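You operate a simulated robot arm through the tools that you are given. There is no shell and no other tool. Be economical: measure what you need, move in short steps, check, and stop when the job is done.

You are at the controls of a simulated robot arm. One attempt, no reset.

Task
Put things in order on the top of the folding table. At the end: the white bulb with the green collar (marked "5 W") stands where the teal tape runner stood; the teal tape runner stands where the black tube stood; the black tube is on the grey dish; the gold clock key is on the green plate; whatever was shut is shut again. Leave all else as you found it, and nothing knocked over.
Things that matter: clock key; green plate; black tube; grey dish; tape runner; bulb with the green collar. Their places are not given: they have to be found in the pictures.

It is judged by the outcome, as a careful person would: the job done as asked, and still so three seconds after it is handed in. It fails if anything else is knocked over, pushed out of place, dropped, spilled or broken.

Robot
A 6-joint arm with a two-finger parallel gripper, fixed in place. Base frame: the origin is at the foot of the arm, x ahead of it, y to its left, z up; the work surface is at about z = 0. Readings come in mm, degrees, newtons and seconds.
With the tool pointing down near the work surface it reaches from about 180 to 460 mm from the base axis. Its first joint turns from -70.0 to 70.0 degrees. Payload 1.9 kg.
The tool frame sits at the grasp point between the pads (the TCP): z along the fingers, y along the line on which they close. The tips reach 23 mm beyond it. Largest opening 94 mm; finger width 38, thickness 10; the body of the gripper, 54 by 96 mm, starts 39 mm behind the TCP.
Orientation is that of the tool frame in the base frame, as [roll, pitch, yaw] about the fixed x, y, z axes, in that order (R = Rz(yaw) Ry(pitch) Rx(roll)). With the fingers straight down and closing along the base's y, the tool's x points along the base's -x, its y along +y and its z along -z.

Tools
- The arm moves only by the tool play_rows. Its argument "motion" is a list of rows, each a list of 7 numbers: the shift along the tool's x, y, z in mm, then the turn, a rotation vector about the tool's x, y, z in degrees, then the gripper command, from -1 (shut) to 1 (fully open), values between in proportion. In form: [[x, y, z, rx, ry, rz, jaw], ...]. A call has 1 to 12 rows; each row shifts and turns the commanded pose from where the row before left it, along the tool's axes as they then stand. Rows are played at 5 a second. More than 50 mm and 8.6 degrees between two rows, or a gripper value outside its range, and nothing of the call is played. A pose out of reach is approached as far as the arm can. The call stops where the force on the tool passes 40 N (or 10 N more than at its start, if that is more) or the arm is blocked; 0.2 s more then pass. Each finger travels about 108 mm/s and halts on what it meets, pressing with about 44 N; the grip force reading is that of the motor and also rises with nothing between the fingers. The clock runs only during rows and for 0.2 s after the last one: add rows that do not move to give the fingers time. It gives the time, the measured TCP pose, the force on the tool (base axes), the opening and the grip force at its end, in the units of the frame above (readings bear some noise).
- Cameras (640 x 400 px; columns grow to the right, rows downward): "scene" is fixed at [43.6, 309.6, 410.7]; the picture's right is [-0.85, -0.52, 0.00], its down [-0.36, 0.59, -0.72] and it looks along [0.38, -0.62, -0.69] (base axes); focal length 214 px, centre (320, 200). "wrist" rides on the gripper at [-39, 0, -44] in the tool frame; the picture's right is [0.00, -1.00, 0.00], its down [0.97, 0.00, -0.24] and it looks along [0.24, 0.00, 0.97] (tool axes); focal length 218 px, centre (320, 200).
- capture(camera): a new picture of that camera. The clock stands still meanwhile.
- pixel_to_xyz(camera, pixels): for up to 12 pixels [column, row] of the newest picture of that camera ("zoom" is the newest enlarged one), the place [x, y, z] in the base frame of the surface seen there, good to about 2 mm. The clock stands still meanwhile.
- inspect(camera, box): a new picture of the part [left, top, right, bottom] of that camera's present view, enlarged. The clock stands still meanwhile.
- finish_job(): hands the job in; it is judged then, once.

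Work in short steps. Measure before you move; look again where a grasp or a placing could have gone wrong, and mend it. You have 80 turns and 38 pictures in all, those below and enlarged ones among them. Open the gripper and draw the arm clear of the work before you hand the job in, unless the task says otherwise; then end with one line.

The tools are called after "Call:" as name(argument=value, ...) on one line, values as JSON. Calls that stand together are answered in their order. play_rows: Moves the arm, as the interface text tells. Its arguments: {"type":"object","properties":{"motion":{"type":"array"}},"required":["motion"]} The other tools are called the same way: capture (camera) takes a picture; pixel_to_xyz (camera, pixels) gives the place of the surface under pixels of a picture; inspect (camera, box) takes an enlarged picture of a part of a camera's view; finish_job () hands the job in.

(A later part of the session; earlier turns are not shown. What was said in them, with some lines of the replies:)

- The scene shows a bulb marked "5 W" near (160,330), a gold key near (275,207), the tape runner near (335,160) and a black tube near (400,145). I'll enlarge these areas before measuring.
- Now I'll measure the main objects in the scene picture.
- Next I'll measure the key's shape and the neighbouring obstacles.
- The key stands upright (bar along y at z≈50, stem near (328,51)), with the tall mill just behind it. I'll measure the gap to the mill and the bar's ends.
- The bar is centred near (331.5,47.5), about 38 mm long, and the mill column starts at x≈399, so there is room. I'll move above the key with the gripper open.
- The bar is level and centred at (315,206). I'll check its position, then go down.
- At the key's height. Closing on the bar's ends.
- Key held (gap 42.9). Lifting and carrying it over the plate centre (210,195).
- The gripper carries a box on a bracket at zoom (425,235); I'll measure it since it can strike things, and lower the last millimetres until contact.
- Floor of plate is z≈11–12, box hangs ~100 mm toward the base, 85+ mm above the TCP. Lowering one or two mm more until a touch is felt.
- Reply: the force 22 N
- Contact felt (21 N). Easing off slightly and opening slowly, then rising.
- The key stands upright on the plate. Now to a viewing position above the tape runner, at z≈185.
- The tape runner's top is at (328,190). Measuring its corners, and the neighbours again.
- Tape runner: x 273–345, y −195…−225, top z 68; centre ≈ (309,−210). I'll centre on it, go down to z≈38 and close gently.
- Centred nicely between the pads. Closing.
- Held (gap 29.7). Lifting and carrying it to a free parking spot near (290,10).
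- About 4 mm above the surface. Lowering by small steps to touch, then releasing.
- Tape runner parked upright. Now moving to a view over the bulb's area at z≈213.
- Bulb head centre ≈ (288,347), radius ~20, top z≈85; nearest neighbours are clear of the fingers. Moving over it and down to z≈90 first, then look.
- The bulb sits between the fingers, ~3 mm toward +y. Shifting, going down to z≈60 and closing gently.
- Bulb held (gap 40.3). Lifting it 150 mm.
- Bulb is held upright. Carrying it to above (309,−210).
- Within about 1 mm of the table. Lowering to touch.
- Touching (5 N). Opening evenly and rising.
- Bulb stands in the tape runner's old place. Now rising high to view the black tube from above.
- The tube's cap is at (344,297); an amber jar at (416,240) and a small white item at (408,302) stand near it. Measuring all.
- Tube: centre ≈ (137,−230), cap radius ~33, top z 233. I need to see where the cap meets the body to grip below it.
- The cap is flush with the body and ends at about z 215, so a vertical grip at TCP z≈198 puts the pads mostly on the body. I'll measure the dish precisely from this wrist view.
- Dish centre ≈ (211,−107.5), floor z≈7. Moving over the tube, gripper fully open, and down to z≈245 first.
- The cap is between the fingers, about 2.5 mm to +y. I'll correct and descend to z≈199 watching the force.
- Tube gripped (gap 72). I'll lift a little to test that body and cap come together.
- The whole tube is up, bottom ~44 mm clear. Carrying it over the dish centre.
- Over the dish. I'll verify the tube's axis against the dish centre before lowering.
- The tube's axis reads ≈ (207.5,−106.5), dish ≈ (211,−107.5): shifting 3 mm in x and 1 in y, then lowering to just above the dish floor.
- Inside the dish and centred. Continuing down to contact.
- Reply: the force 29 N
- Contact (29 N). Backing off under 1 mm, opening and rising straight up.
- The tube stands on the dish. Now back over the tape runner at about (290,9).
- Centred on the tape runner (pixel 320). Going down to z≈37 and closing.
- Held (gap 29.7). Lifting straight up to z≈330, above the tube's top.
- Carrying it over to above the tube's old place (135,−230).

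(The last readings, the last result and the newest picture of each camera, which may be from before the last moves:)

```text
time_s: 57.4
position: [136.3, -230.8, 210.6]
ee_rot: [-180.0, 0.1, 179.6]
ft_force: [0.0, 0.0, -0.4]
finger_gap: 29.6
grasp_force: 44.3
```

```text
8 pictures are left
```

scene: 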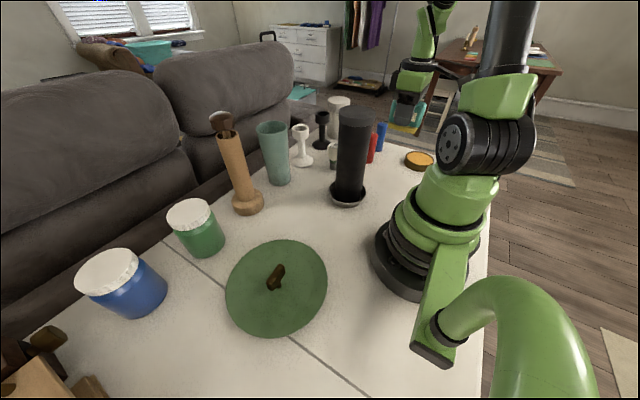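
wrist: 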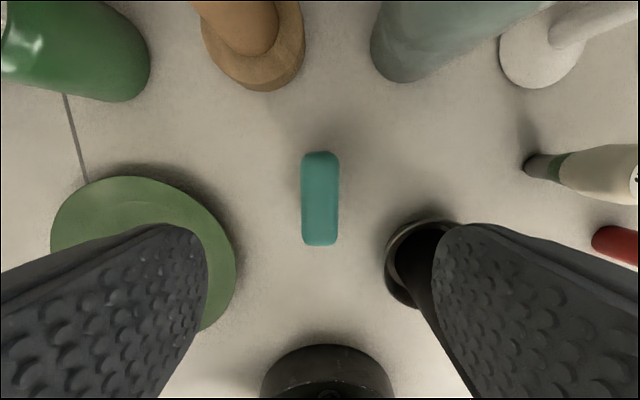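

All well. Lowering toward the table: 210 → about 44.

Call:
play_rows(motion=[[1, 0, 40, 0, 0, 0, -0.6], [0, 0, 40, 0, 0, 0, -0.6], [0, 0, 40, 0, 0, 0, -0.6], [0, 0, 30, 0, 0, 0, -0.6], [0, 0, 15, 0, 0, 0, -0.6], [0, 0, 0, 0, 0, 0, -0.6]])

Call:
play_rows(motion=[[0, 0, 2, 0, 0, 0, -0.6], [0, 0, 1, 0, 0, 0, -0.6], [0, 0, 0, 0, 0, 0, -0.6]])

```text
time_s: 58.8
position: [134.2, -232.0, 45.1]
ee_rot: [180.0, 0.1, 179.8]
ft_force: [0.4, 0.4, -0.7]
finger_gap: 29.6
grasp_force: 43.6
```

```text
time_s: 59.6
position: [134.7, -230.9, 42.1]
ee_rot: [-180.0, 0.1, 179.7]
ft_force: [-0.3, 0.1, -0.2]
finger_gap: 29.7
grasp_force: 44.1
```

Call:
play_rows(motion=[[0, 0, 1, 0, 0, 0, -0.6], [0, 0, 1, 0, 0, 0, -0.6], [0, 0, 0.7, 0, 0, 0, -0.6], [0, 0, 0, 0, 0, 0, -0.6]])

```text
time_s: 60.6
position: [133.9, -232.2, 40.6]
ee_rot: [-180.0, 0.1, 179.9]
ft_force: [0.6, 1.1, -0.9]
finger_gap: 29.5
grasp_force: 43.6
```

Still no contact at ~40; continuing in small steps.

Call:
play_rows(motion=[[0, 0, 0.8, 0, 0, 0, -0.6], [0, 0, 0.8, 0, 0, 0, -0.6], [0, 0, 0, 0, 0, 0, -0.6]])

```text
time_s: 61.4
position: [134.9, -230.9, 38.7]
ee_rot: [-179.9, 0.1, 179.8]
ft_force: [-7.1, 5.6, 34.5]
finger_gap: 29.5
grasp_force: 43.7
```

Contact (34 N). Easing 0.8 mm, releasing, and rising straight up.

Call:
play_rows(motion=[[0, 0, -0.8, 0, 0, 0, -0.6], [0, 0, 0, 0, 0, 0, -0.2], [0, 0, 0, 0, 0, 0, 0.3], [0, 0, 0, 0, 0, 0, 0.6], [0, 0, 0, 0, 0, 0, 0.6], [0, 0, -40, 0, 0, 0, 0.6], [0, 0, -45, 0, 0, 0, 0.6], [0, 0, -45, 0, 0, 0, 0.6], [0, 0, -45, 0, 0, 0, 0.6], [0, 0, -45, 0, 0, 0, 0.6], [0, 0, -45, 0, 0, 0, 0.6], [0, 0, -20, 0, 0, 0, 0.6]])

Call:
capture(camera="wrist")

Call:
inspect(camera="scene", box=[200, 80, 460, 340])

```text
time_s: 64.0
position: [133.2, -232.0, 326.6]
ee_rot: [-179.9, 0.0, 179.9]
ft_force: [0.9, -0.2, -0.2]
finger_gap: 75.3
grasp_force: 0.0
```

```text
7 pictures are left
```

wrist: 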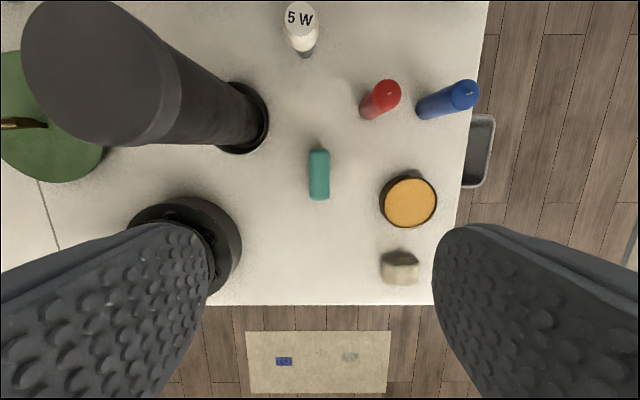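

```text
1.54 times, centred on (330, 210) of scene
```

zoom: 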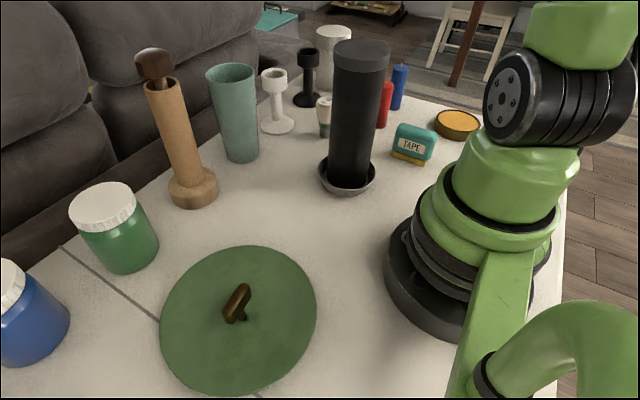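

All five items are in place and upright, and the gripper is open about 300 mm above the table, clear of everything. Handing in.

Call:
finish_job()

```text
The job is handed in.
```

The job is done and handed in: the bulb is where the tape runner stood, the tape runner is where the black tube stood, the tube is on the grey dish and the clock key is on the green plate. All four are upright, nothing was knocked over, and nothing had to be opened, so nothing needed shutting again.
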